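You operate a simulated robot arm through the tools that you are given. There is no shell and no other tool.

You run a simulated two-armed robot. Do the job below in one go: nothing can be reset, and whatever is moved stays where it is left.

JOB
On the top of the finishing bench, fold the flower cloth in half, so that its two long edges meet.

The check looks at the end state, three seconds after you hand in, the way a careful person would. Anything else that was tipped, shoved, dropped, spilled or broken makes it a failure. Flat cloth is picked up by pressing the open fingertips on it (5 to 10 N) and closing them slowly along it; thin cloth reads only 2 to 8 mm in the jaws.

ROBOT AND FRAMES
Two 6-joint arms with two-finger parallel grippers on one trunk, on a base that moves. Base frame: it is fixed to the floor where the robot stands at the start and does not move with it; the origin is under the middle of the robot, x ahead of it, y to its left, z up; the surface under the hand at the start is at about z = 900. Readings come in mm, rad, newtons and seconds.
The left shoulder is at the start at [280, 185, 1030], the right one opposite. With the tool pointing down near the work surface each hand reaches from about 560 to 940 mm from the robot's upright axis, wherever it stands, measured 20 degrees to its own side. Places, roughly: top of the finishing bench [500, 100, 900]. Payload 1.57 kg a hand.
The tool frame of a hand sits at the grasp point between the pads (the TCP): z along the fingers, y along the line on which they close. The tips reach 30 mm beyond it. The gripper opens to 80 mm. The fingers are 17 mm wide and 12 mm thick; the gripper's body (40 by 82 mm) begins 80 mm behind the TCP.
Orientation is that of the tool frame in the base frame, as [roll, pitch, yaw] about the fixed x, y, z axes, in that order (R = Rz(yaw) Ry(pitch) Rx(roll)). With the fingers straight down and closing along the base's y, the tool's x points along the base's -x, its y along +y and its z along -z.

CONTROLS
- The arms move only by the tool send_rows. It takes "left_targets", "right_targets" or both (then of equal length, played together; a hand with none holds still); each is a list of rows, each a list of 7 numbers: the shift along the tool's x, y, z in m, then the turn, a rotation vector about the tool's x, y, z in rad, then the opening, from 0 (shut) to 1 (fully open). In form: [[x, y, z, ax, ay, az, jaw], ...]. A call has 1 to 20 rows; each row is the pose to reach, as a shift and turn from the pose commanded when the call began, along the tool's axes at that moment. A row lasts 0.2 s, in which the tool goes at most 50 mm and 0.15 rad; a call with a longer step from one row to the next is refused whole, and so is a gripper value outside its range. A pose out of reach is approached as far as the arm can. The call stops where the force on the tool passes 40 N (or 10 N more than at its start, if that is more) or the arm is blocked; 0.2 s more then pass. Each finger travels about 153 mm/s and halts on what it meets, pressing with about 41 N; the grip force reading is that of the motor and also rises with nothing between the fingers. The clock runs only during rows and for 0.2 s after the last one: add rows that repeat a pose to give the fingers time. It gives the time, the measured TCP pose, the force on the tool (base axes), the opening and the grip force at its end, in the units of the frame above (readings bear some noise), with the torque about the TCP (base axes, N m) and any sound that the robot's microphone picked up.
- Cameras (640 x 400 px; columns grow to the right, rows downward): "scene" is now at [230.5, 28.9, 1466.2]; the picture's right is [0.37, -0.93, 0.00], its down [-0.72, -0.28, -0.64] and it looks along [0.59, 0.23, -0.77] (base axes); focal length 214 px, centre (320, 200). "left" rides on the left gripper at [72, 7, -122] in its tool frame; the picture's right is [-0.09, 1.00, 0.00], its down [-0.84, -0.08, -0.54] and it looks along [-0.54, -0.05, 0.84] (tool axes); focal length 238 px, centre (320, 200). "right" rides on the right gripper at [72, -7, -122] in its tool frame; the picture's right is [0.09, 1.00, 0.00], its down [-0.84, 0.08, -0.54] and it looks along [-0.54, 0.05, 0.84] (tool axes); focal length 238 px, centre (320, 200). There is no depth. A picture from a camera that has moved, and an enlarged one, comes with that camera's place and axes in the base frame and with its lens.
- capture(camera): a new picture of that camera. It takes no simulated time.
- slide_trunk(by): slides the trunk up (or, below 0, down) by that many mm; the arms and the scene camera ride with it, the base frame stays. It gives what a move gives, with no picture.
- roll_base(legs): drives the robot by 1 to 6 legs, each [ahead, turn to the left] in mm and rad, along the robot's own axes; the way and the turn of a leg run together, so that a leg with both is an arc; at most 1500 mm and 3.142 rad a leg. The arms and the cameras ride along, it lands a little off, and it stops where it bumps. It gives what a move gives.
- head_to(pan, tilt): turns the head with the scene camera to pan (to the left, within 1.501 rad either way) and tilt (down, from -0.506 to 1.204), counted from straight ahead of the robot. It gives what a move gives.
- inspect(camera, box): a new picture of the part [left, top, right, bottom] of that camera's present view, enlarged. It takes no simulated time.
- sign_off(): hands the job in; it is judged then, once.

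Nothing tells you exact positions but the pictures and the camera data. Unless the task says otherwise, let go and move clear before handing in.

The tools are called after "Emit:" as name(argument=value, ...) on one line, values as JSON. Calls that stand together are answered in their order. send_rows: Moves the arms, as the interface text tells. Its arguments: {"type":"object","properties":{"left_targets":{"type":"array","items":{"type":"array","items":{"type":"number"}}},"right_targets":{"type":"array","items":{"type":"array","items":{"type":"number"}}}},"required":[]} The other tools are called the same way: slide_trunk (by) moves the trunk up or down; roll_base (legs) drives the base; head_to (pan, tilt) turns the head that bears the scene camera; capture (camera) takes a picture; inspect (camera, box) takes an enlarged picture of a part of a camera's view; sign_off () hands the job in.

At the start:

```text
t: 0.0
left_position: [498.0, 320.7, 1229.0]
left_ee_rot: [-3.141, 0.0, 3.14]
left_contact_force: [-0.1, -0.2, -0.2]
left_torque: [-0.01, 0.01, 0.03]
left_finger_gap: 80.2
left_grasp_force: 0.1
right_position: [589.6, -153.2, 1146.3]
right_ee_rot: [3.141, 0.0, 3.14]
right_contact_force: [1.0, 0.2, 0.4]
right_torque: [-0.02, -0.01, 0.03]
right_finger_gap: 80.1
right_grasp_force: 0.1
trunk travel left (down, up): [-725.0, 265.0]
robot x, y, heading: [-2.2, -0.2, 0.001]
head pan, tilt (commanded): [0.377, 0.881]
```

scene: 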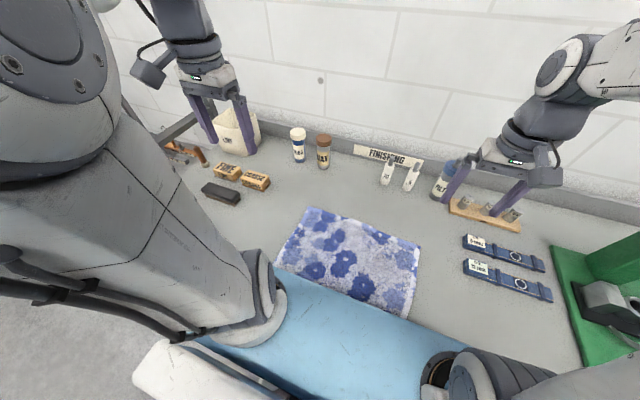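
right: 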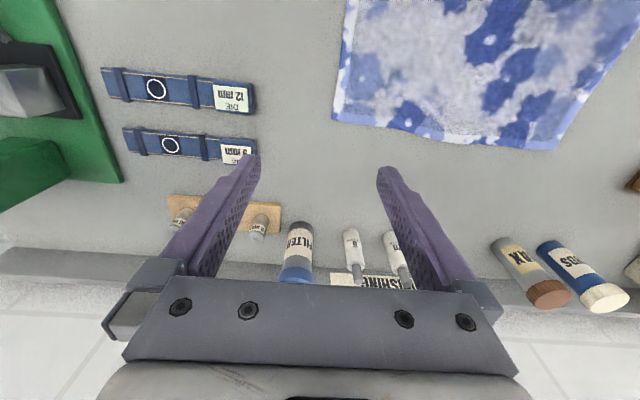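
left: 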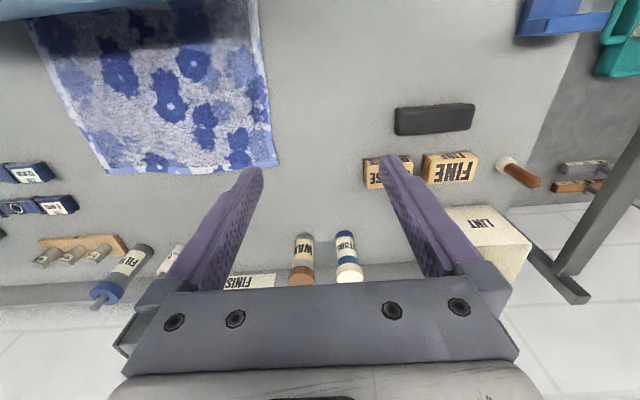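

I see the blue-flowered cloth lying on the bench, roughly x 400–620 and y −130 to 220, with its long edges along y. The light-blue body at its near edge may be hiding part of it, so I'll look closer first.

Emit:
inspect(camera="scene", box=[220, 180, 480, 342])

Emit:
inspect(camera="left", box=[0, 0, 320, 200])

Emit:
inspect(camera="right", box=[320, 0, 640, 200])

```text
2.46 times, centred on (350, 261) of scene
camera zoom: at [230.5, 28.9, 1466.2], right [0.37, -0.93, 0.0], down [-0.72, -0.28, -0.64], along [0.59, 0.23, -0.77], focal length 528 px, centre (246, 50)
```

zoom: 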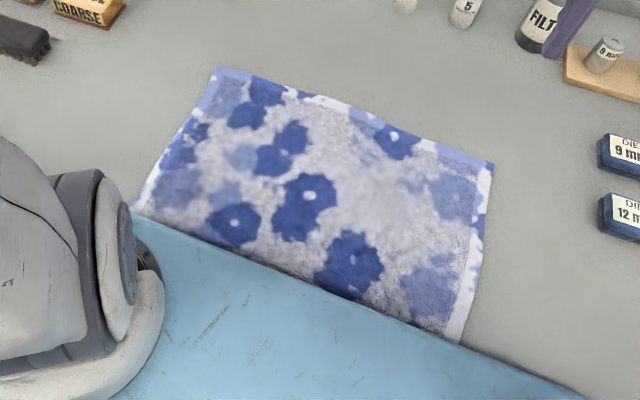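

```text
2.00 times, centred on (160, 100) of left
camera zoom: at [426.1, 327.8, 1351.9], right [0.09, 1.0, 0.0], down [0.84, -0.08, 0.54], along [0.54, -0.05, -0.84], focal length 477 px, centre (640, 400)
```

zoom: 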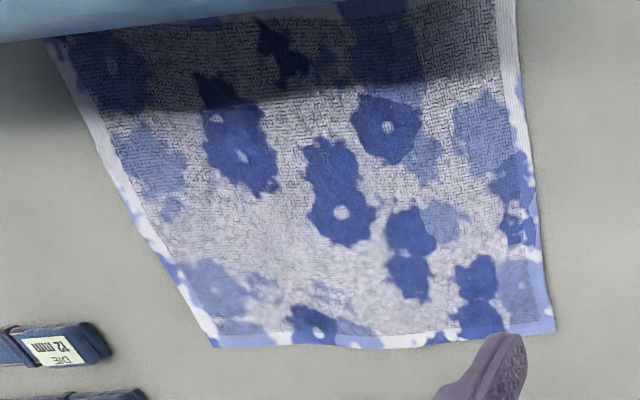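

```text
2.00 times, centred on (480, 100) of right
camera zoom: at [517.3, -160.1, 1267.8], right [-0.09, 1.0, 0.0], down [0.84, 0.08, 0.54], along [0.54, 0.05, -0.84], focal length 477 px, centre (0, 400)
```

zoom: 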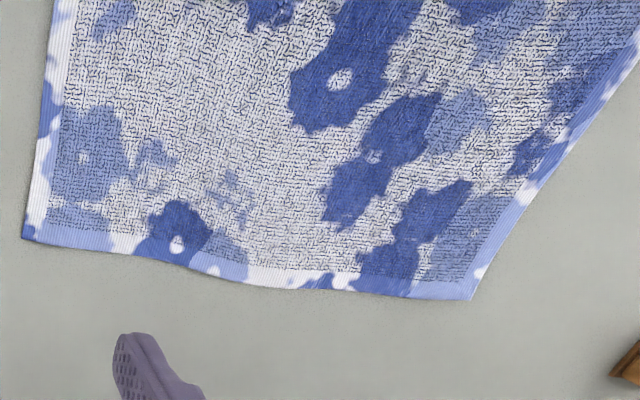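

The light-blue part is the robot's own front and it hides the near part of the cloth. The far edge runs from about [623, 220] to [610, −139]. I'll back up so I can see the whole cloth and bring its near edge into reach.

Emit:
roll_base(legs=[[-250, 0]])

Emit:
head_to(pan=0.0, tilt=0.85)

Emit:
capture(camera="scene")

```text
t: 1.8
left_position: [255.7, 321.3, 1229.2]
left_ee_rot: [-3.141, 0.001, 3.141]
left_contact_force: [0.3, 0.2, -0.2]
left_torque: [-0.02, -0.03, -0.01]
left_finger_gap: 79.8
left_grasp_force: 0.1
right_position: [346.9, -153.3, 1146.4]
right_ee_rot: [3.142, 0.0, 3.141]
right_contact_force: [-0.2, -1.1, 0.4]
right_torque: [-0.04, 0.03, 0.0]
right_finger_gap: 79.9
right_grasp_force: 0.0
trunk travel left (down, up): [-725.0, 265.0]
robot x, y, heading: [-241.6, 1.1, -0.005]
head pan, tilt (commanded): [0.377, 0.881]
```

```text
t: 2.6
left_position: [256.1, 321.7, 1229.4]
left_ee_rot: [-3.14, 0.001, -3.14]
left_contact_force: [-0.4, -0.8, 0.0]
left_torque: [0.0, 0.0, 0.01]
left_finger_gap: 79.8
left_grasp_force: 0.1
right_position: [346.3, -152.3, 1145.2]
right_ee_rot: [-3.141, 0.0, 3.142]
right_contact_force: [-0.3, -0.1, -1.0]
right_torque: [0.02, 0.0, -0.01]
right_finger_gap: 80.0
right_grasp_force: 0.1
trunk travel left (down, up): [-725.0, 265.0]
robot x, y, heading: [-239.5, 0.9, 0.002]
head pan, tilt (commanded): [0.0, 0.85]
```

```text
taken
camera scene: at [-4.8, 0.7, 1468.7], right [0.0, -1.0, 0.0], down [-0.75, 0.0, -0.66], along [0.66, 0.0, -0.75], focal length 214 px, centre (320, 200)
```

scene: 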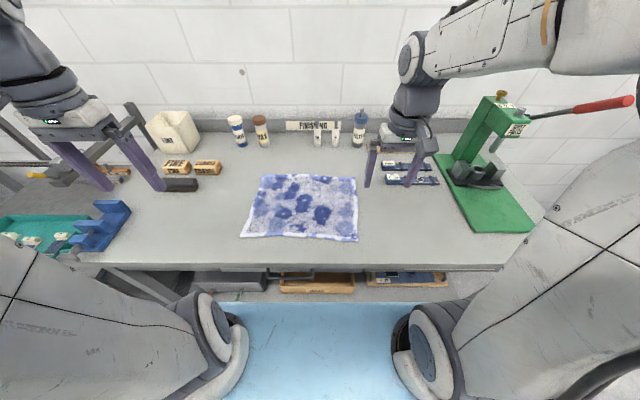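

The whole cloth is visible now. I'll zoom in to measure all four corners.

Emit:
inspect(camera="scene", box=[220, 155, 380, 255])

Emit:
capture(camera="right")

Emit:
capture(camera="left")

```text
4.00 times, centred on (300, 205) of scene
camera zoom: at [-4.8, 0.7, 1468.7], right [0.0, -1.0, 0.0], down [-0.75, 0.0, -0.66], along [0.66, 0.0, -0.75], focal length 858 px, centre (400, 180)
```

zoom: 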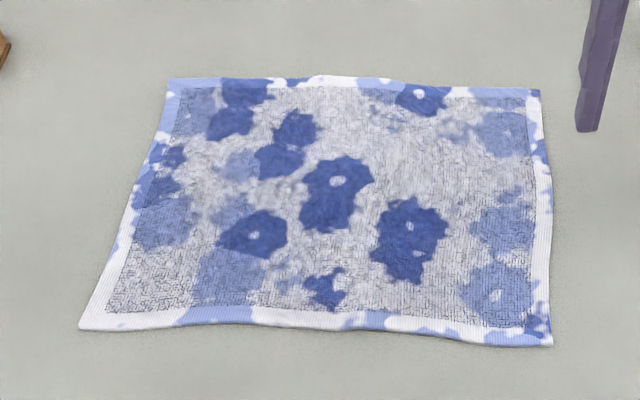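

```text
taken
camera right: at [274.8, -160.4, 1267.8], right [-0.09, 1.0, 0.0], down [0.84, 0.08, 0.54], along [0.54, 0.05, -0.84], focal length 238 px, centre (320, 200)
```

right: 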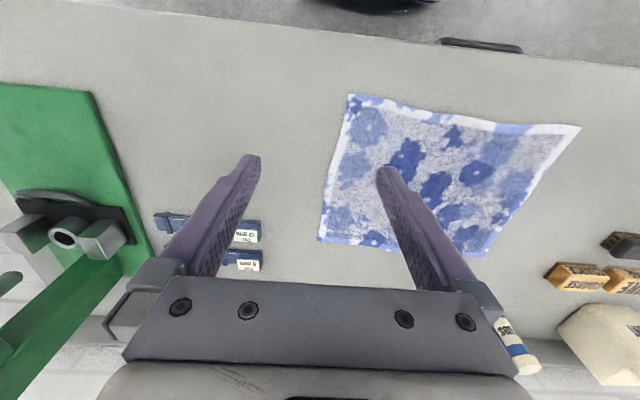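

```text
taken
camera left: at [184.0, 327.6, 1351.9], right [0.09, 1.0, 0.0], down [0.84, -0.08, 0.54], along [0.54, -0.05, -0.84], focal length 238 px, centre (320, 200)
```

left: 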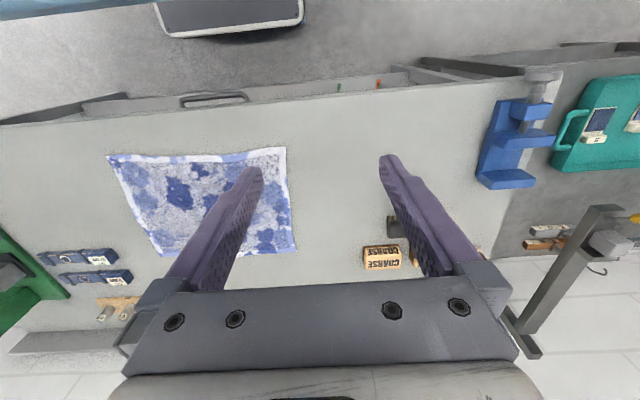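

The cloth measures about 360 × 280 mm, with corners near [626, 222], [611, −136], [344, 246] and [328, −114]. I plan to carry the far long edge over onto the near one, one hand per corner. First I'll move both hands above the far corners and look with the wrist cameras.

Emit:
send_rows(left_targets=[[-0.0349, -0.0132, 0.0219, 0, 0, 0, 1], [-0.0698, -0.0264, 0.0438, 0, 0, 0, 1], [-0.1047, -0.0396, 0.0657, 0, 0, 0, 1], [-0.1396, -0.0528, 0.0876, 0, 0, 0, 1], [-0.1745, -0.066, 0.1095, 0, 0, 0, 1], [-0.2094, -0.0792, 0.1314, 0, 0, 0, 1], [-0.2443, -0.0924, 0.1533, 0, 0, 0, 1], [-0.2792, -0.1056, 0.1752, 0, 0, 0, 1], [-0.3141, -0.1188, 0.1971, 0, 0, 0, 0.8], [-0.349, -0.132, 0.219, 0, 0, 0, 0.6], [-0.349, -0.132, 0.219, 0, 0, 0, 0.6]], right_targets=[[-0.0251, 0.0047, 0.0135, 0, 0, 0, 1], [-0.0502, 0.0094, 0.027, 0, 0, 0, 1], [-0.0753, 0.0141, 0.0405, 0, 0, 0, 1], [-0.1004, 0.0188, 0.054, 0, 0, 0, 1], [-0.1255, 0.0235, 0.0675, 0, 0, 0, 1], [-0.1506, 0.0282, 0.081, 0, 0, 0, 1], [-0.1757, 0.0329, 0.0945, 0, 0, 0, 1], [-0.2008, 0.0376, 0.108, 0, 0, 0, 1], [-0.2259, 0.0423, 0.1215, 0, 0, 0, 0.8], [-0.251, 0.047, 0.135, 0, 0, 0, 0.6], [-0.251, 0.047, 0.135, 0, 0, 0, 0.6]])

Emit:
capture(camera="left")

Emit:
capture(camera="right")

Emit:
capture(camera="scene")

```text
t: 5.0
left_position: [605.2, 185.2, 1008.6]
left_ee_rot: [-3.141, 0.0, 3.141]
left_contact_force: [0.0, -0.6, -0.5]
left_torque: [-0.03, 0.02, -0.03]
left_finger_gap: 48.2
left_grasp_force: 0.0
right_position: [596.7, -105.0, 1008.8]
right_ee_rot: [3.142, 0.001, -3.14]
right_contact_force: [-0.3, 0.2, 0.1]
right_torque: [-0.02, 0.01, 0.03]
right_finger_gap: 48.0
right_grasp_force: 0.0
trunk travel left (down, up): [-725.0, 265.0]
robot x, y, heading: [-244.9, 0.5, -0.003]
head pan, tilt (commanded): [0.0, 0.85]
```

```text
taken
camera left: at [534.5, 193.2, 1132.4], right [0.09, 1.0, 0.0], down [0.84, -0.08, 0.54], along [0.54, -0.05, -0.84], focal length 238 px, centre (320, 200)
```

left: 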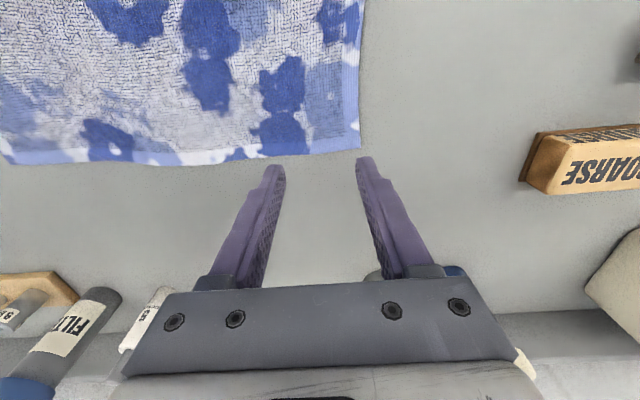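

```text
taken
camera right: at [524.4, -113.1, 1131.0], right [-0.09, 1.0, 0.0], down [0.84, 0.08, 0.54], along [0.54, 0.05, -0.84], focal length 238 px, centre (320, 200)
```

right: 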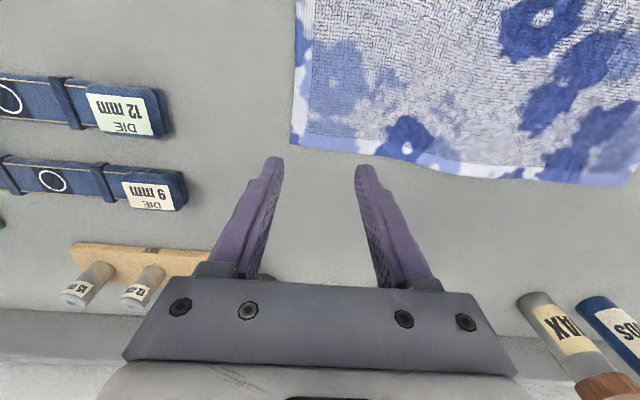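

```text
taken
camera scene: at [-4.2, 0.6, 1468.5], right [0.0, -1.0, 0.0], down [-0.75, 0.0, -0.66], along [0.66, 0.0, -0.75], focal length 214 px, centre (320, 200)
```

scene: 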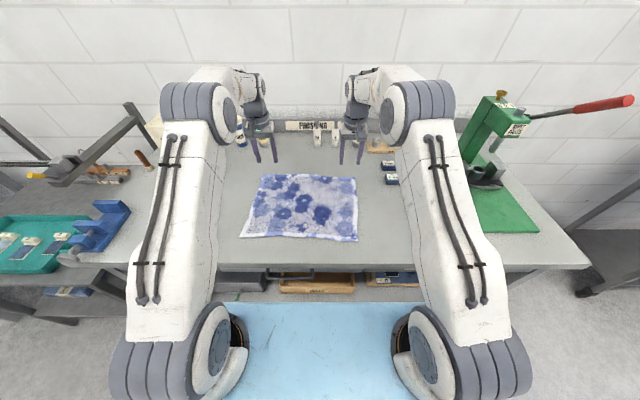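

Seen up close, the far corners are at about [626, 226] and [607, −134]. I'll lower both hands to just above the far edge, a little in from each corner, with the jaws part open, and check the placement before pressing.

Emit:
send_rows(left_targets=[[-0.0037, 0.0027, 0.02, 0, 0, 0, 0.5], [-0.0073, 0.0053, 0.04, 0, 0, 0, 0.45], [-0.0073, 0.0053, 0.055, 0, 0, 0, 0.45], [-0.0073, 0.0053, 0.0636, 0, 0, 0, 0.45], [-0.0073, 0.0053, 0.0636, 0, 0, 0, 0.45]], right_targets=[[-0.0007, 0.0035, 0.02, 0, 0, 0, 0.5], [-0.0013, 0.007, 0.04, 0, 0, 0, 0.45], [-0.0013, 0.007, 0.055, 0, 0, 0, 0.45], [-0.0013, 0.007, 0.0638, 0, 0, 0, 0.45], [-0.0013, 0.007, 0.0638, 0, 0, 0, 0.45]])

Emit:
capture(camera="left")

Emit:
capture(camera="right")

```text
t: 6.2
left_position: [613.1, 194.1, 946.9]
left_ee_rot: [-3.141, -0.001, -3.141]
left_contact_force: [-1.0, 0.1, -0.5]
left_torque: [0.05, -0.01, -0.01]
left_finger_gap: 36.0
left_grasp_force: 0.1
right_position: [600.3, -99.2, 948.1]
right_ee_rot: [3.141, 0.0, 3.141]
right_contact_force: [0.0, -0.1, -0.6]
right_torque: [-0.01, 0.02, 0.0]
right_finger_gap: 35.8
right_grasp_force: 0.1
trunk travel left (down, up): [-725.0, 265.0]
robot x, y, heading: [-240.3, 1.2, -0.002]
head pan, tilt (commanded): [0.0, 0.85]
```

```text
taken
camera left: at [540.6, 200.7, 1069.6], right [0.09, 1.0, 0.0], down [0.84, -0.08, 0.54], along [0.54, -0.05, -0.84], focal length 238 px, centre (320, 200)
```

left: 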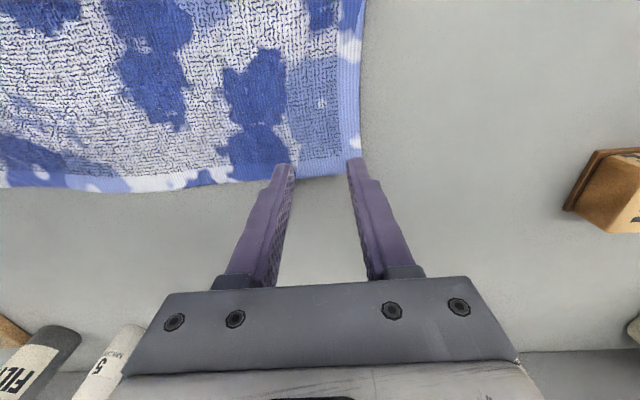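

```text
taken
camera right: at [527.2, -106.8, 1070.0], right [-0.09, 1.0, 0.0], down [0.84, 0.08, 0.54], along [0.54, 0.05, -0.84], focal length 238 px, centre (320, 200)
```

right: 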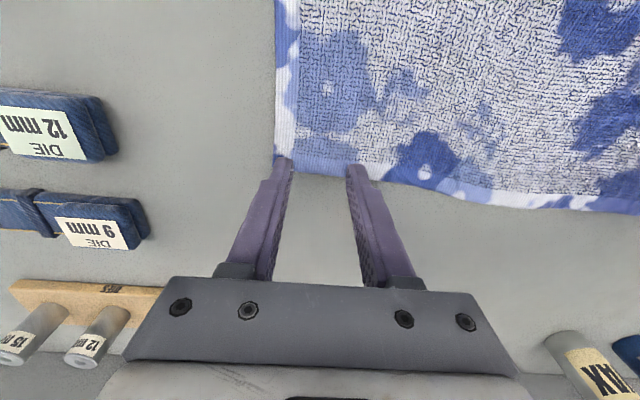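

Both hands are well placed: the edge shows at x≈627 between the left fingers and x≈613 between the right ones. I'll adjust a couple of mm inward and lower gently until the tips touch.

Emit:
send_rows(left_targets=[[0.0, -0.0025, 0.004, 0, 0, 0, 0.45], [0.0, -0.0025, 0.008, 0, 0, 0, 0.45], [0.0, -0.0025, 0.011, 0, 0, 0, 0.45], [0.0, -0.0025, 0.011, 0, 0, 0, 0.45]], right_targets=[[0.002, 0.0, 0.004, 0, 0, 0, 0.45], [0.002, 0.0, 0.008, 0, 0, 0, 0.45], [0.002, 0.0, 0.011, 0, 0, 0, 0.45], [0.002, 0.0, 0.011, 0, 0, 0, 0.45]])

```text
t: 7.2
left_position: [612.3, 190.3, 934.8]
left_ee_rot: [-3.141, 0.0, 3.141]
left_contact_force: [0.5, 0.0, 0.3]
left_torque: [-0.01, -0.01, -0.03]
left_finger_gap: 35.9
left_grasp_force: 0.0
right_position: [596.6, -99.0, 935.2]
right_ee_rot: [3.14, -0.002, -3.141]
right_contact_force: [-0.9, 0.3, 0.5]
right_torque: [0.02, -0.01, 0.01]
right_finger_gap: 36.1
right_grasp_force: 0.1
trunk travel left (down, up): [-725.0, 265.0]
robot x, y, heading: [-241.7, -1.3, -0.002]
head pan, tilt (commanded): [0.0, 0.85]
```

Emit:
send_rows(left_targets=[[0, 0, 0.001, 0, 0, 0, 0.45], [0, 0, 0.002, 0, 0, 0, 0.45], [0, 0, 0.002, 0, 0, 0, 0.45]], right_targets=[[0, 0, 0.001, 0, 0, 0, 0.45], [0, 0, 0.002, 0, 0, 0, 0.45], [0, 0, 0.002, 0, 0, 0, 0.45]])

```text
t: 8.0
left_position: [611.1, 191.4, 933.8]
left_ee_rot: [3.141, 0.002, 3.137]
left_contact_force: [-0.7, -1.3, 4.4]
left_torque: [-0.04, 0.03, -0.01]
left_finger_gap: 35.9
left_grasp_force: 0.0
right_position: [596.4, -99.2, 935.2]
right_ee_rot: [3.141, 0.001, -3.141]
right_contact_force: [0.6, -0.3, 2.1]
right_torque: [0.0, -0.03, 0.0]
right_finger_gap: 36.2
right_grasp_force: 0.2
trunk travel left (down, up): [-725.0, 265.0]
robot x, y, heading: [-241.2, -0.9, -0.004]
head pan, tilt (commanded): [0.0, 0.85]
```

Contact has begun: about 4 N on the left and 2 N on the right. I'll press slightly more to get into the 5–10 N range.

Emit:
send_rows(left_targets=[[0, 0, 0.0005, 0, 0, 0, 0.45], [0, 0, 0.001, 0, 0, 0, 0.45], [0, 0, 0.001, 0, 0, 0, 0.45]], right_targets=[[0, 0, 0.001, 0, 0, 0, 0.45], [0, 0, 0.0018, 0, 0, 0, 0.45], [0, 0, 0.0018, 0, 0, 0, 0.45]])

```text
t: 8.8
left_position: [611.9, 191.9, 933.3]
left_ee_rot: [-3.141, 0.002, 3.141]
left_contact_force: [-0.4, 0.4, 10.0]
left_torque: [0.0, 0.02, 0.0]
left_finger_gap: 35.8
left_grasp_force: 0.0
right_position: [596.0, -98.9, 933.6]
right_ee_rot: [3.141, 0.002, 3.141]
right_contact_force: [1.1, 0.1, 6.1]
right_torque: [0.02, -0.04, 0.03]
right_finger_gap: 35.6
right_grasp_force: 0.1
trunk travel left (down, up): [-725.0, 265.0]
robot x, y, heading: [-245.0, -0.8, 0.005]
head pan, tilt (commanded): [0.0, 0.85]
```

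I have roughly 10 N on the left and 6 N on the right. Now I'll close both jaws slowly along the cloth.

Emit:
send_rows(left_targets=[[0, 0, -0.0002, 0, 0, 0, 0.43], [0, 0, -0.0002, 0, 0, 0, 0.4], [0, 0, -0.0002, 0, 0, 0, 0.37], [0, 0, -0.0002, 0, 0, 0, 0.34], [0, 0, -0.0002, 0, 0, 0, 0.31], [0, 0, -0.0002, 0, 0, 0, 0.28], [0, 0, -0.0002, 0, 0, 0, 0.25], [0, 0, -0.0002, 0, 0, 0, 0.22], [0, 0, -0.0002, 0, 0, 0, 0.19], [0, 0, -0.0002, 0, 0, 0, 0.16], [0, 0, -0.0002, 0, 0, 0, 0.13], [0, 0, -0.0002, 0, 0, 0, 0.1], [0, 0, -0.0002, 0, 0, 0, 0.07], [0, 0, -0.0002, 0, 0, 0, 0.04], [0, 0, -0.0002, 0, 0, 0, 0.02], [0, 0, -0.0002, 0, 0, 0, 0], [0, 0, -0.0002, 0, 0, 0, 0], [0, 0, -0.0002, 0, 0, 0, 0], [0, 0, -0.0002, 0, 0, 0, 0]], right_targets=[[0, 0, 0.0002, 0, 0, 0, 0.43], [0, 0, 0.0002, 0, 0, 0, 0.4], [0, 0, 0.0002, 0, 0, 0, 0.37], [0, 0, 0.0002, 0, 0, 0, 0.34], [0, 0, 0.0002, 0, 0, 0, 0.31], [0, 0, 0.0002, 0, 0, 0, 0.28], [0, 0, 0.0002, 0, 0, 0, 0.25], [0, 0, 0.0002, 0, 0, 0, 0.22], [0, 0, 0.0002, 0, 0, 0, 0.19], [0, 0, 0.0002, 0, 0, 0, 0.16], [0, 0, 0.0002, 0, 0, 0, 0.13], [0, 0, 0.0002, 0, 0, 0, 0.1], [0, 0, 0.0002, 0, 0, 0, 0.07], [0, 0, 0.0002, 0, 0, 0, 0.04], [0, 0, 0.0002, 0, 0, 0, 0.02], [0, 0, 0.0002, 0, 0, 0, 0], [0, 0, 0.0002, 0, 0, 0, 0], [0, 0, 0.0002, 0, 0, 0, 0], [0, 0, 0.0002, 0, 0, 0, 0]])

Emit:
capture(camera="left")

Emit:
capture(camera="right")

```text
t: 12.8
left_position: [611.3, 190.3, 933.3]
left_ee_rot: [-3.141, 0.0, 3.141]
left_contact_force: [-0.7, -9.5, 7.8]
left_torque: [-0.28, 0.04, -0.1]
left_finger_gap: 4.0
left_grasp_force: 24.9
right_position: [597.4, -99.1, 933.3]
right_ee_rot: [-3.141, 0.001, -3.141]
right_contact_force: [1.4, 10.0, 6.7]
right_torque: [0.27, -0.04, -0.02]
right_finger_gap: 3.8
right_grasp_force: 25.1
trunk travel left (down, up): [-725.0, 265.0]
robot x, y, heading: [-241.6, 1.6, 0.0]
head pan, tilt (commanded): [0.0, 0.85]
```

```text
taken
camera left: at [539.8, 198.1, 1056.2], right [0.09, 1.0, 0.0], down [0.84, -0.08, 0.54], along [0.54, -0.05, -0.84], focal length 238 px, centre (320, 200)
```

left: 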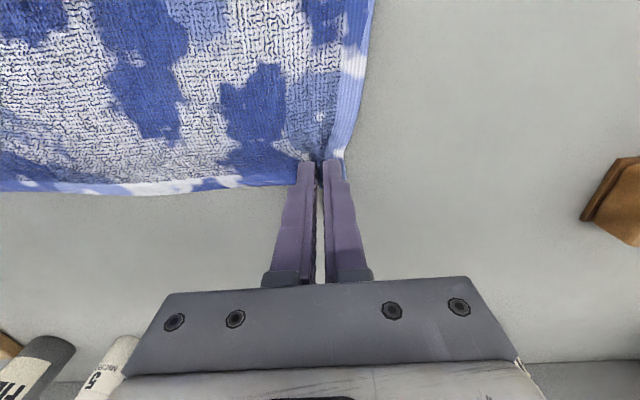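

```text
taken
camera right: at [524.5, -107.0, 1055.6], right [-0.09, 1.0, 0.0], down [0.84, 0.08, 0.54], along [0.54, 0.05, -0.84], focal length 238 px, centre (320, 200)
```

right: 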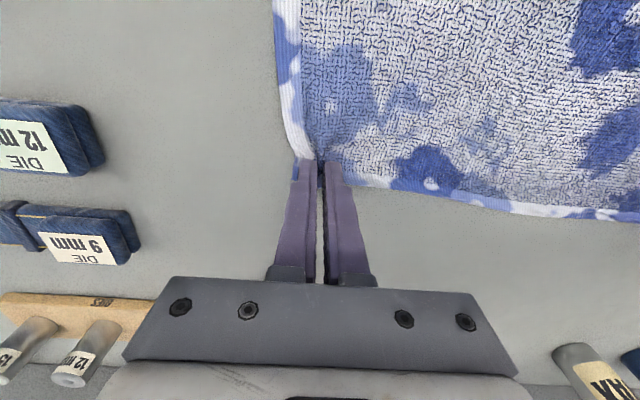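

Both jaws read about 4 mm with firm grips, and the cloth edge is clearly pinched. I'll start lifting slowly along an arc toward the fold line and check that the cloth comes with the hands.

Emit:
send_rows(left_targets=[[0.0012, 0, -0.007, 0, 0, 0, 0], [0.0023, 0.0002, -0.0137, 0, 0, 0, 0], [0.0074, 0.0004, -0.0267, 0, -0.05, 0, 0], [0.0135, 0.0006, -0.0396, 0, -0.1, 0, 0], [0.0206, 0.001, -0.0514, 0, -0.15, 0, 0], [0.0206, 0.001, -0.0514, 0, -0.15, 0, 0]], right_targets=[[0.0012, 0, -0.007, 0, 0, 0, 0], [0.0023, 0.0002, -0.0137, 0, 0, 0, 0], [0.0074, 0.0004, -0.0267, 0, -0.05, 0, 0], [0.0135, 0.0006, -0.0396, 0, -0.1, 0, 0], [0.0206, 0.001, -0.0514, 0, -0.15, 0, 0], [0.0206, 0.001, -0.0514, 0, -0.15, 0, 0]])

Emit:
inspect(camera="scene", box=[200, 100, 400, 260])

Emit:
capture(camera="left")

Emit:
capture(camera="right")

```text
t: 14.2
left_position: [591.7, 191.9, 983.8]
left_ee_rot: [3.141, 0.15, -3.141]
left_contact_force: [-0.4, -7.8, 0.3]
left_torque: [-0.26, 0.02, -0.07]
left_finger_gap: 3.8
left_grasp_force: 25.1
right_position: [577.4, -99.0, 984.3]
right_ee_rot: [3.142, 0.152, 3.141]
right_contact_force: [0.2, 7.5, 0.7]
right_torque: [0.21, -0.01, 0.02]
right_finger_gap: 3.9
right_grasp_force: 24.9
trunk travel left (down, up): [-725.0, 265.0]
robot x, y, heading: [-242.7, 1.8, 0.001]
head pan, tilt (commanded): [0.0, 0.85]
```

```text
2.50 times, centred on (300, 180) of scene
camera zoom: at [-5.0, 0.6, 1468.7], right [0.0, -1.0, 0.0], down [-0.75, 0.0, -0.66], along [0.66, 0.0, -0.75], focal length 536 px, centre (370, 250)
```

zoom: 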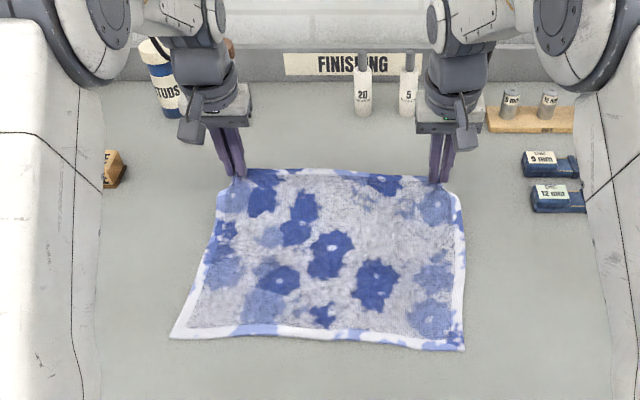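

```text
taken
camera left: at [501.5, 199.2, 1095.4], right [0.09, 1.0, 0.01], down [0.75, -0.08, 0.66], along [0.66, -0.05, -0.75], focal length 238 px, centre (320, 200)
```

left: 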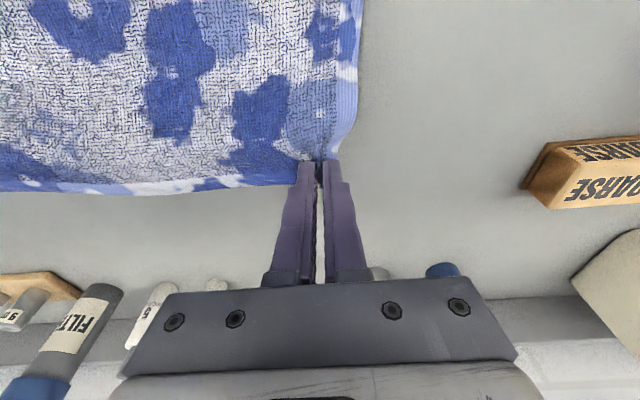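

```text
taken
camera right: at [487.6, -105.7, 1093.9], right [-0.09, 1.0, -0.01], down [0.75, 0.08, 0.66], along [0.66, 0.05, -0.75], focal length 238 px, centre (320, 200)
```

right: 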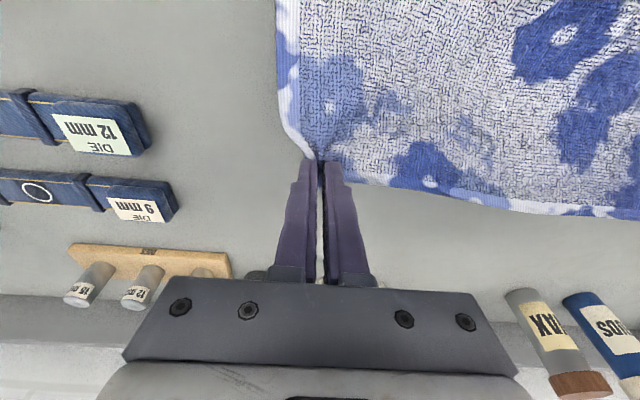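

The cloth lifts cleanly and both grips hold at 3.8–3.9 mm. I'll continue the arc upward with more tilt, relaxing the sideways tension a little.

Emit:
send_rows(left_targets=[[0.0055, 0, -0.0109, 0, -0.05, 0, 0], [0.012, 0, -0.0216, 0, -0.1, 0, 0], [0.0197, 0, -0.0316, 0, -0.15, 0, 0], [0.0275, 0, -0.0406, 0, -0.2, 0, 0], [0.0275, 0, -0.0406, 0, -0.2, 0, 0]], right_targets=[[0.0055, 0.001, -0.0109, 0, -0.05, 0, 0], [0.012, 0.002, -0.0216, 0, -0.1, 0, 0], [0.0197, 0.003, -0.0316, 0, -0.15, 0, 0], [0.0275, 0.004, -0.0406, 0, -0.2, 0, 0], [0.0275, 0.004, -0.0406, 0, -0.2, 0, 0]])

Emit:
inspect(camera="scene", box=[220, 135, 380, 255])

```text
t: 15.4
left_position: [557.2, 191.8, 1020.9]
left_ee_rot: [-3.142, 0.349, -3.141]
left_contact_force: [0.1, -3.4, -0.2]
left_torque: [-0.08, 0.02, -0.06]
left_finger_gap: 3.9
left_grasp_force: 24.5
right_position: [543.2, -94.8, 1020.1]
right_ee_rot: [3.141, 0.351, -3.14]
right_contact_force: [0.0, 4.2, 0.5]
right_torque: [0.06, -0.02, 0.01]
right_finger_gap: 3.3
right_grasp_force: 24.0
trunk travel left (down, up): [-725.0, 265.0]
robot x, y, heading: [-242.1, 1.0, -0.001]
head pan, tilt (commanded): [0.0, 0.85]
```

```text
3.33 times, centred on (300, 195) of scene
camera zoom: at [-5.0, 0.6, 1468.7], right [0.0, -1.0, 0.0], down [-0.75, 0.0, -0.66], along [0.66, 0.0, -0.75], focal length 715 px, centre (387, 217)
```

zoom: 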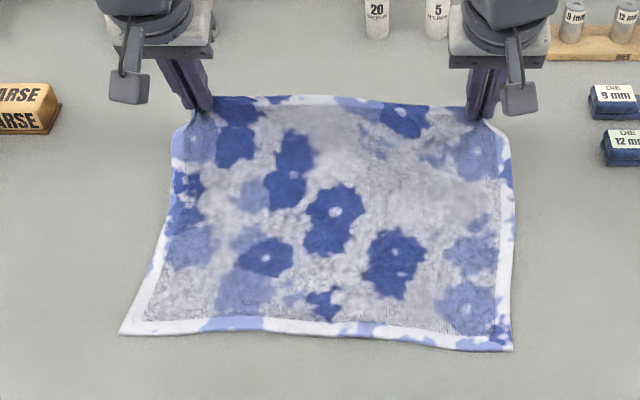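

The grips still hold and the cloth is lifting evenly. The near half has slid about 6 mm, which I'll allow for in the final placement. Now I'll roll the base back to carry the lifted edge over the fold line.

Emit:
roll_base(legs=[[-90, 0]])

Emit:
capture(camera="scene")

```text
t: 16.5
left_position: [465.5, 192.0, 1021.9]
left_ee_rot: [3.141, 0.349, 3.14]
left_contact_force: [-0.8, -3.5, -0.3]
left_torque: [-0.08, 0.04, -0.03]
left_finger_gap: 4.0
left_grasp_force: 24.5
right_position: [452.6, -94.5, 1020.4]
right_ee_rot: [3.141, 0.349, 3.14]
right_contact_force: [1.1, 4.4, 0.3]
right_torque: [0.08, -0.01, 0.05]
right_finger_gap: 3.4
right_grasp_force: 24.4
trunk travel left (down, up): [-725.0, 265.0]
robot x, y, heading: [-330.7, -0.3, 0.003]
head pan, tilt (commanded): [0.0, 0.85]
```

```text
taken
camera scene: at [-96.0, 0.7, 1468.6], right [0.0, -1.0, 0.0], down [-0.75, 0.0, -0.66], along [0.66, 0.0, -0.75], focal length 214 px, centre (320, 200)
```

scene: 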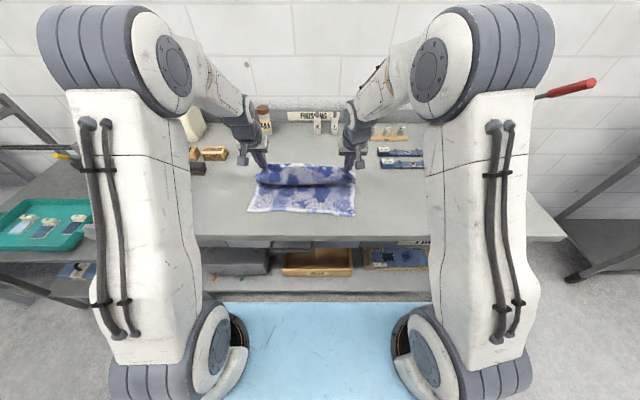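

Emit:
inspect(camera="scene", box=[220, 130, 380, 230])

Emit:
capture(camera="left")

Emit:
capture(camera="right")

```text
4.00 times, centred on (300, 180) of scene
camera zoom: at [-96.0, 0.7, 1468.6], right [0.0, -1.0, 0.0], down [-0.75, 0.0, -0.66], along [0.66, 0.0, -0.75], focal length 858 px, centre (400, 280)
```

zoom: 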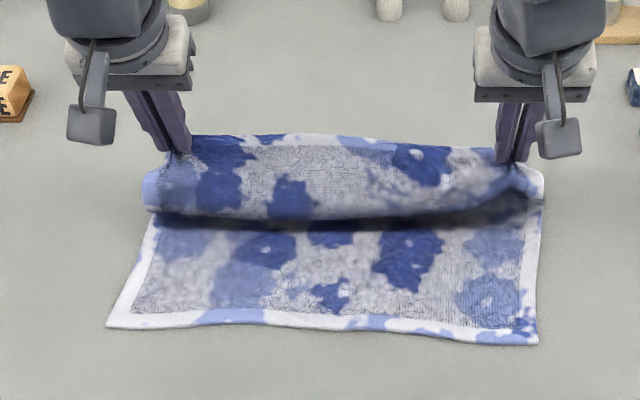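

```text
taken
camera left: at [356.3, 198.2, 1111.9], right [0.09, 1.0, 0.03], down [0.6, -0.08, 0.8], along [0.79, -0.05, -0.6], focal length 238 px, centre (320, 200)
```

left: 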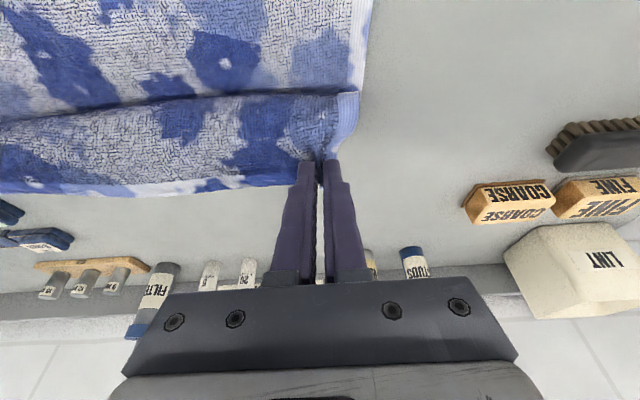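

```text
taken
camera right: at [342.8, -101.5, 1110.2], right [-0.09, 1.0, -0.03], down [0.6, 0.08, 0.8], along [0.8, 0.05, -0.6], focal length 238 px, centre (320, 200)
```

right: 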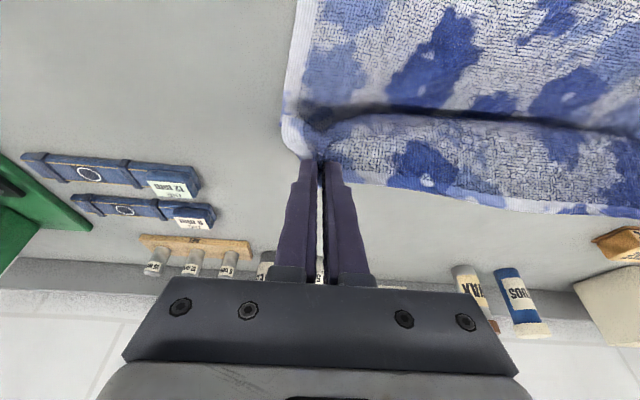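

The carried edge is now above the fold line and bulging forward, because the pinch still faces up. I'll bring it further back, then tip the grippers to near horizontal so the free edge turns to face the robot before release.

Emit:
roll_base(legs=[[-65, 0]])

```text
t: 17.5
left_position: [402.6, 190.8, 1020.1]
left_ee_rot: [-3.14, 0.348, 3.139]
left_contact_force: [0.5, -2.6, -0.4]
left_torque: [-0.06, 0.08, -0.05]
left_finger_gap: 3.9
left_grasp_force: 24.3
right_position: [388.8, -94.7, 1020.3]
right_ee_rot: [3.14, 0.348, 3.138]
right_contact_force: [0.6, 3.4, -0.7]
right_torque: [0.07, -0.02, 0.05]
right_finger_gap: 3.7
right_grasp_force: 23.7
trunk travel left (down, up): [-725.0, 265.0]
robot x, y, heading: [-399.3, 0.2, -0.003]
head pan, tilt (commanded): [0.0, 0.85]
```

The hands are about 90 mm behind the fold line and both still grip. I'll tip both grippers forward about the pinch points and shift slightly left to follow the cloth's skew.

Emit:
send_rows(left_targets=[[0.0034, 0.0011, 0.0003, 0, -0.1151, 0, 0], [0.0068, 0.0022, 0.0009, 0, -0.2302, 0, 0], [0.0102, 0.0033, 0.0017, 0, -0.3453, 0, 0], [0.0134, 0.0044, 0.0029, 0, -0.4604, 0, 0], [0.0166, 0.0055, 0.0043, 0, -0.5755, 0, 0], [0.0195, 0.0066, 0.006, 0, -0.6906, 0, 0], [0.0222, 0.0077, 0.0079, 0, -0.8057, 0, 0], [0.0248, 0.0088, 0.0099, 0, -0.9208, 0, 0], [0.0248, 0.0088, 0.0099, 0, -0.9208, 0, 0]], right_targets=[[0.0034, 0.0011, 0.0003, 0, -0.1151, 0, 0], [0.0068, 0.0022, 0.0009, 0, -0.2302, 0, 0], [0.0102, 0.0033, 0.0017, 0, -0.3453, 0, 0], [0.0134, 0.0044, 0.0029, 0, -0.4604, 0, 0], [0.0166, 0.0055, 0.0043, 0, -0.5755, 0, 0], [0.0195, 0.0066, 0.006, 0, -0.6906, 0, 0], [0.0222, 0.0077, 0.0079, 0, -0.8057, 0, 0], [0.0248, 0.0088, 0.0099, 0, -0.9208, 0, 0], [0.0248, 0.0088, 0.0099, 0, -0.9208, 0, 0]])

Emit:
inspect(camera="scene", box=[220, 100, 380, 220])

Emit:
capture(camera="left")

Emit:
capture(camera="right")

```text
t: 19.5
left_position: [381.9, 199.9, 1002.5]
left_ee_rot: [-3.141, 1.27, 3.139]
left_contact_force: [0.0, 0.4, -0.2]
left_torque: [0.02, 0.01, -0.01]
left_finger_gap: 3.9
left_grasp_force: 25.0
left hand out of reach, approached as far as the arm can: row 3
right_position: [389.1, -68.3, 1026.5]
right_ee_rot: [-3.038, 1.259, -3.058]
right_contact_force: [0.6, -0.5, -0.4]
right_torque: [-0.02, -0.01, -0.05]
right_finger_gap: 3.3
right_grasp_force: 24.0
right hand out of reach, approached as far as the arm can: row 3, 4, 7, 8, 9
trunk travel left (down, up): [-725.0, 265.0]
robot x, y, heading: [-396.8, 0.1, -0.001]
head pan, tilt (commanded): [0.0, 0.85]
```

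```text
3.33 times, centred on (300, 160) of scene
camera zoom: at [-159.2, 0.4, 1468.6], right [0.0, -1.0, 0.0], down [-0.75, 0.0, -0.66], along [0.66, 0.0, -0.75], focal length 715 px, centre (387, 333)
```

zoom: 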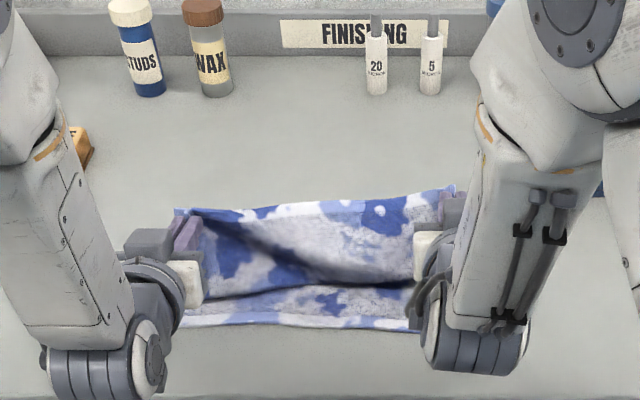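

```text
taken
camera left: at [244.7, 207.0, 971.2], right [0.03, 1.0, 0.09], down [-0.27, -0.08, 0.96], along [0.96, -0.05, 0.27], focal length 238 px, centre (320, 200)
```

left: 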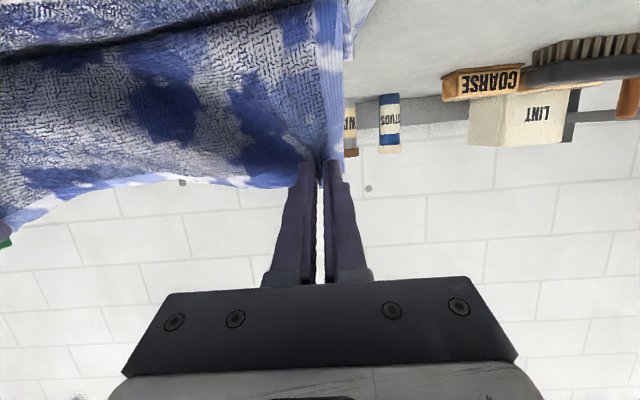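

```text
taken
camera right: at [250.5, -74.0, 997.4], right [-0.01, 0.99, -0.12], down [-0.26, 0.11, 0.96], along [0.97, 0.04, 0.25], focal length 238 px, centre (320, 200)
```

right: 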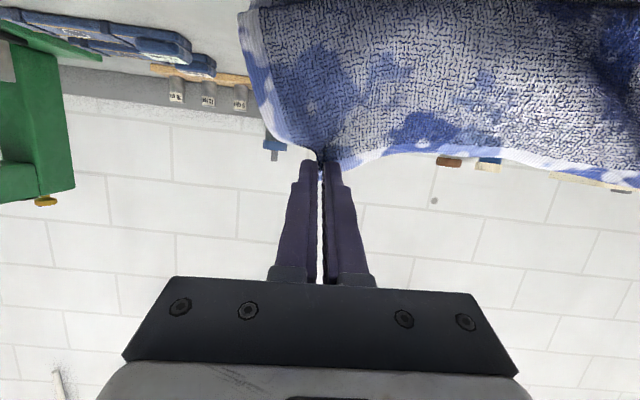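

The left hand reached its pose, but the right one ran into its inner reach limit and sits a bit high and skewed. I'll push both hands forward over the slack cloth and then back the base up to give the arms room.

Emit:
send_rows(left_targets=[[-0.0059, 0, 0.0191, 0, 0, 0, 0], [-0.0119, 0, 0.0382, 0, 0, 0, 0], [-0.0178, 0, 0.0573, 0, 0, 0, 0], [-0.0178, 0, 0.0573, 0, 0, 0, 0]], right_targets=[[-0.0059, 0, 0.0191, 0, 0, 0, 0], [-0.0119, 0, 0.0382, 0, 0, 0, 0], [-0.0178, 0, 0.0573, 0, 0, 0, 0], [-0.0178, 0, 0.0573, 0, 0, 0, 0]])

```text
t: 20.5
left_position: [442.5, 198.7, 1000.9]
left_ee_rot: [-3.138, 1.272, 3.141]
left_contact_force: [-0.1, -0.9, 0.3]
left_torque: [-0.06, 0.0, 0.0]
left_finger_gap: 4.0
left_grasp_force: 25.1
right_position: [450.3, -65.7, 1028.3]
right_ee_rot: [3.141, 1.271, 3.138]
right_contact_force: [0.1, 0.7, -0.3]
right_torque: [-0.02, -0.03, -0.02]
right_finger_gap: 2.9
right_grasp_force: 24.2
right hand out of reach, approached as far as the arm can: row 1
trunk travel left (down, up): [-725.0, 265.0]
robot x, y, heading: [-398.1, 0.6, -0.004]
head pan, tilt (commanded): [0.0, 0.85]
```

Emit:
roll_base(legs=[[-75, 0]])

Emit:
capture(camera="scene")

Emit:
capture(camera="right")

Emit:
capture(camera="left")

```text
t: 21.6
left_position: [366.5, 197.8, 1003.0]
left_ee_rot: [3.14, 1.27, 3.138]
left_contact_force: [0.9, -1.1, -0.5]
left_torque: [-0.02, 0.04, 0.02]
left_finger_gap: 3.9
left_grasp_force: 24.5
right_position: [372.7, -65.5, 1028.1]
right_ee_rot: [-3.141, 1.271, 3.138]
right_contact_force: [0.4, 0.7, -0.3]
right_torque: [-0.01, 0.01, -0.04]
right_finger_gap: 3.0
right_grasp_force: 24.3
trunk travel left (down, up): [-725.0, 265.0]
robot x, y, heading: [-475.2, -0.7, -0.001]
head pan, tilt (commanded): [0.0, 0.85]
```

```text
taken
camera scene: at [-236.2, 0.7, 1468.6], right [0.0, -1.0, 0.0], down [-0.75, 0.0, -0.66], along [0.66, 0.0, -0.75], focal length 214 px, centre (320, 200)
```

scene: 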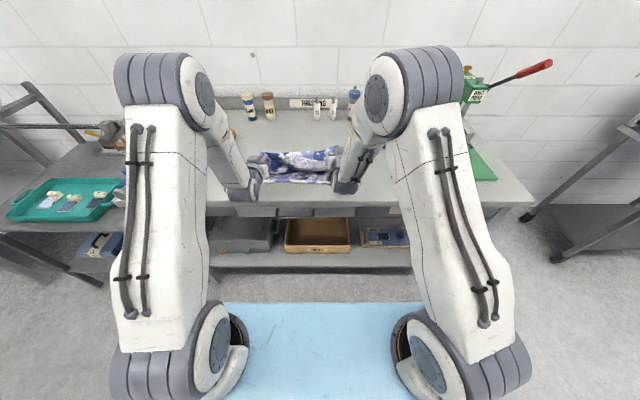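

```text
taken
camera right: at [234.6, -72.8, 995.9], right [-0.02, 1.0, -0.09], down [-0.27, 0.08, 0.96], along [0.96, 0.05, 0.27], focal length 238 px, centre (320, 200)
```

right: 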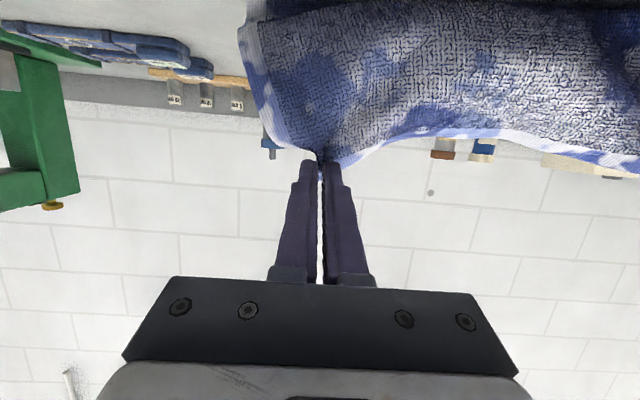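

```text
taken
camera left: at [228.3, 205.8, 971.0], right [0.03, 1.0, 0.09], down [-0.27, -0.08, 0.96], along [0.96, -0.05, 0.27], focal length 238 px, centre (320, 200)
```

left: 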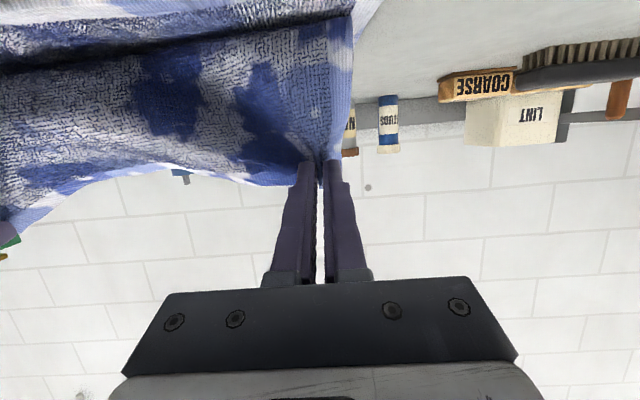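

The arms now have room. I'll bring the right hand back out and down to match the left, tip both a little further toward horizontal, and check the page of cloth.

Emit:
send_rows(left_targets=[[0.0007, 0.0006, 0.002, 0, -0.036, 0, 0], [0.0014, 0.0012, 0.004, 0, -0.072, 0, 0], [0.0021, 0.0018, 0.006, 0, -0.108, 0, 0], [0.0028, 0.0024, 0.008, 0, -0.144, 0, 0], [0.0035, 0.003, 0.0101, 0, -0.18, 0, 0], [0.0035, 0.003, 0.0101, 0, -0.18, 0, 0]], right_targets=[[0.0067, -0.004, -0.0003, 0, -0.036, 0, 0], [0.0134, -0.008, -0.0007, 0, -0.072, 0, 0], [0.02, -0.012, -0.001, 0, -0.108, 0, 0], [0.0267, -0.016, -0.0014, 0, -0.144, 0, 0], [0.0334, -0.02, -0.0017, 0, -0.18, 0, 0], [0.0334, -0.02, -0.0017, 0, -0.18, 0, 0]])

Emit:
inspect(camera="scene", box=[220, 110, 380, 210])

Emit:
capture(camera="right")

Emit:
capture(camera="left")

```text
t: 23.0
left_position: [375.0, 202.0, 996.0]
left_ee_rot: [-3.14, 1.453, 3.14]
left_contact_force: [0.5, -0.5, -0.3]
left_torque: [-0.03, 0.02, 0.02]
left_finger_gap: 3.7
left_grasp_force: 24.6
right_position: [384.1, -65.2, 1014.1]
right_ee_rot: [-2.846, 1.438, -2.867]
right_contact_force: [0.5, 0.3, -0.6]
right_torque: [0.02, 0.01, -0.03]
right_finger_gap: 3.0
right_grasp_force: 23.7
right hand out of reach, approached as far as the arm can: row 1, 2, 3, 4, 5, 6
trunk travel left (down, up): [-725.0, 265.0]
robot x, y, heading: [-471.9, -0.7, -0.003]
head pan, tilt (commanded): [0.0, 0.85]
```

```text
4.00 times, centred on (300, 160) of scene
camera zoom: at [-236.5, 0.6, 1468.6], right [0.0, -1.0, 0.0], down [-0.75, 0.0, -0.66], along [0.66, 0.0, -0.75], focal length 858 px, centre (400, 360)
```

zoom: 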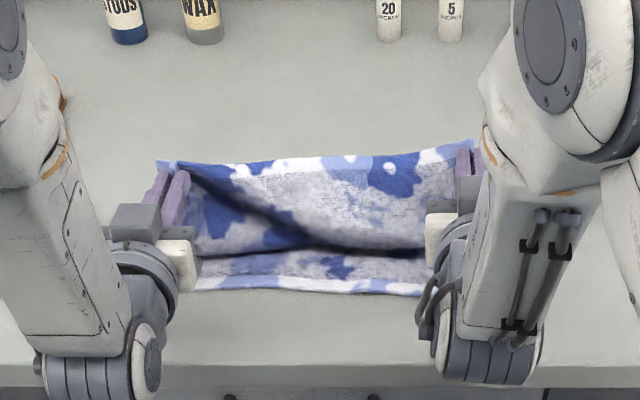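

```text
taken
camera right: at [253.0, -71.9, 959.5], right [0.01, 0.99, -0.13], down [-0.43, 0.12, 0.9], along [0.9, 0.05, 0.43], focal length 238 px, centre (320, 200)
```

right: 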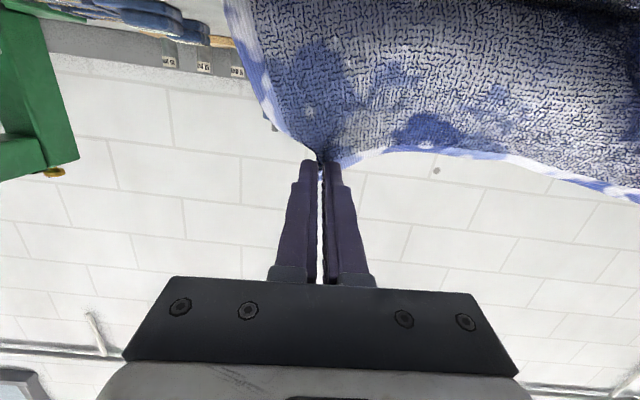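

```text
taken
camera left: at [245.3, 209.7, 940.6], right [0.01, 1.0, 0.09], down [-0.44, -0.08, 0.9], along [0.9, -0.05, 0.44], focal length 238 px, centre (320, 200)
```

left: 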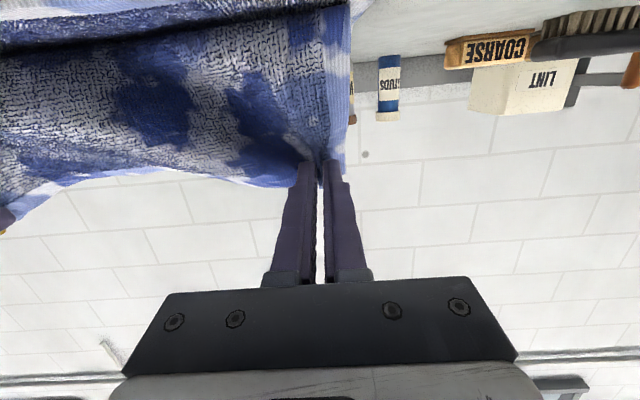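

The left hand is placed well, but the right arm can't reach that near-horizontal pose so far out. I'll try a smaller forward tilt for the right hand so it can get to the matching spot.

Emit:
send_rows(right_targets=[[0.0, 0.0, 0.0, 0, 0.09, 0, 0], [0.002, -0.002, -0.003, 0, 0.18, 0, 0], [0.004, -0.006, -0.007, 0, 0.27, 0, 0], [0.007, -0.011, -0.011, 0, 0.36, 0, 0], [0.009, -0.016, -0.015, 0, 0.44, 0, 0], [0.0107, -0.02, -0.0184, 0, 0.44, 0, 0], [0.0107, -0.02, -0.0184, 0, 0.44, 0, 0]])

Emit:
capture(camera="right")

```text
t: 24.6
left_position: [374.4, 202.8, 996.6]
left_ee_rot: [-3.141, 1.452, 3.138]
left_contact_force: [-0.8, -2.4, 0.1]
left_torque: [-0.01, 0.03, -0.12]
left_finger_gap: 4.0
left_grasp_force: 24.6
right_position: [362.4, -84.8, 1007.2]
right_ee_rot: [3.141, 1.01, 3.14]
right_contact_force: [0.3, 2.5, 0.6]
right_torque: [0.06, 0.01, 0.03]
right_finger_gap: 3.1
right_grasp_force: 24.4
right hand out of reach, approached as far as the arm can: row 1
trunk travel left (down, up): [-725.0, 265.0]
robot x, y, heading: [-473.7, -0.2, -0.006]
head pan, tilt (commanded): [0.0, 0.85]
```

```text
taken
camera right: at [221.2, -91.9, 1010.6], right [-0.05, 1.0, -0.08], down [-0.01, 0.08, 1.0], along [1.0, 0.05, 0.01], focal length 238 px, centre (320, 200)
```

right: 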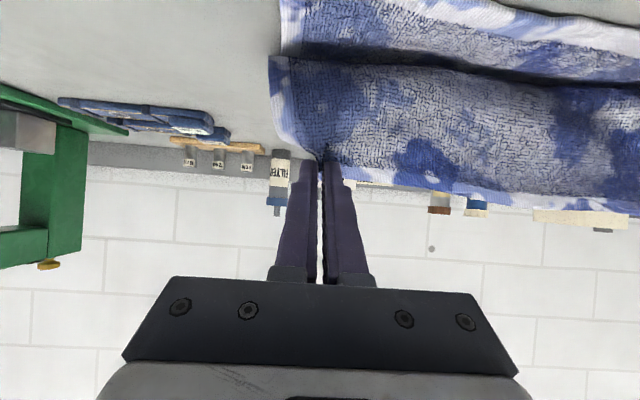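

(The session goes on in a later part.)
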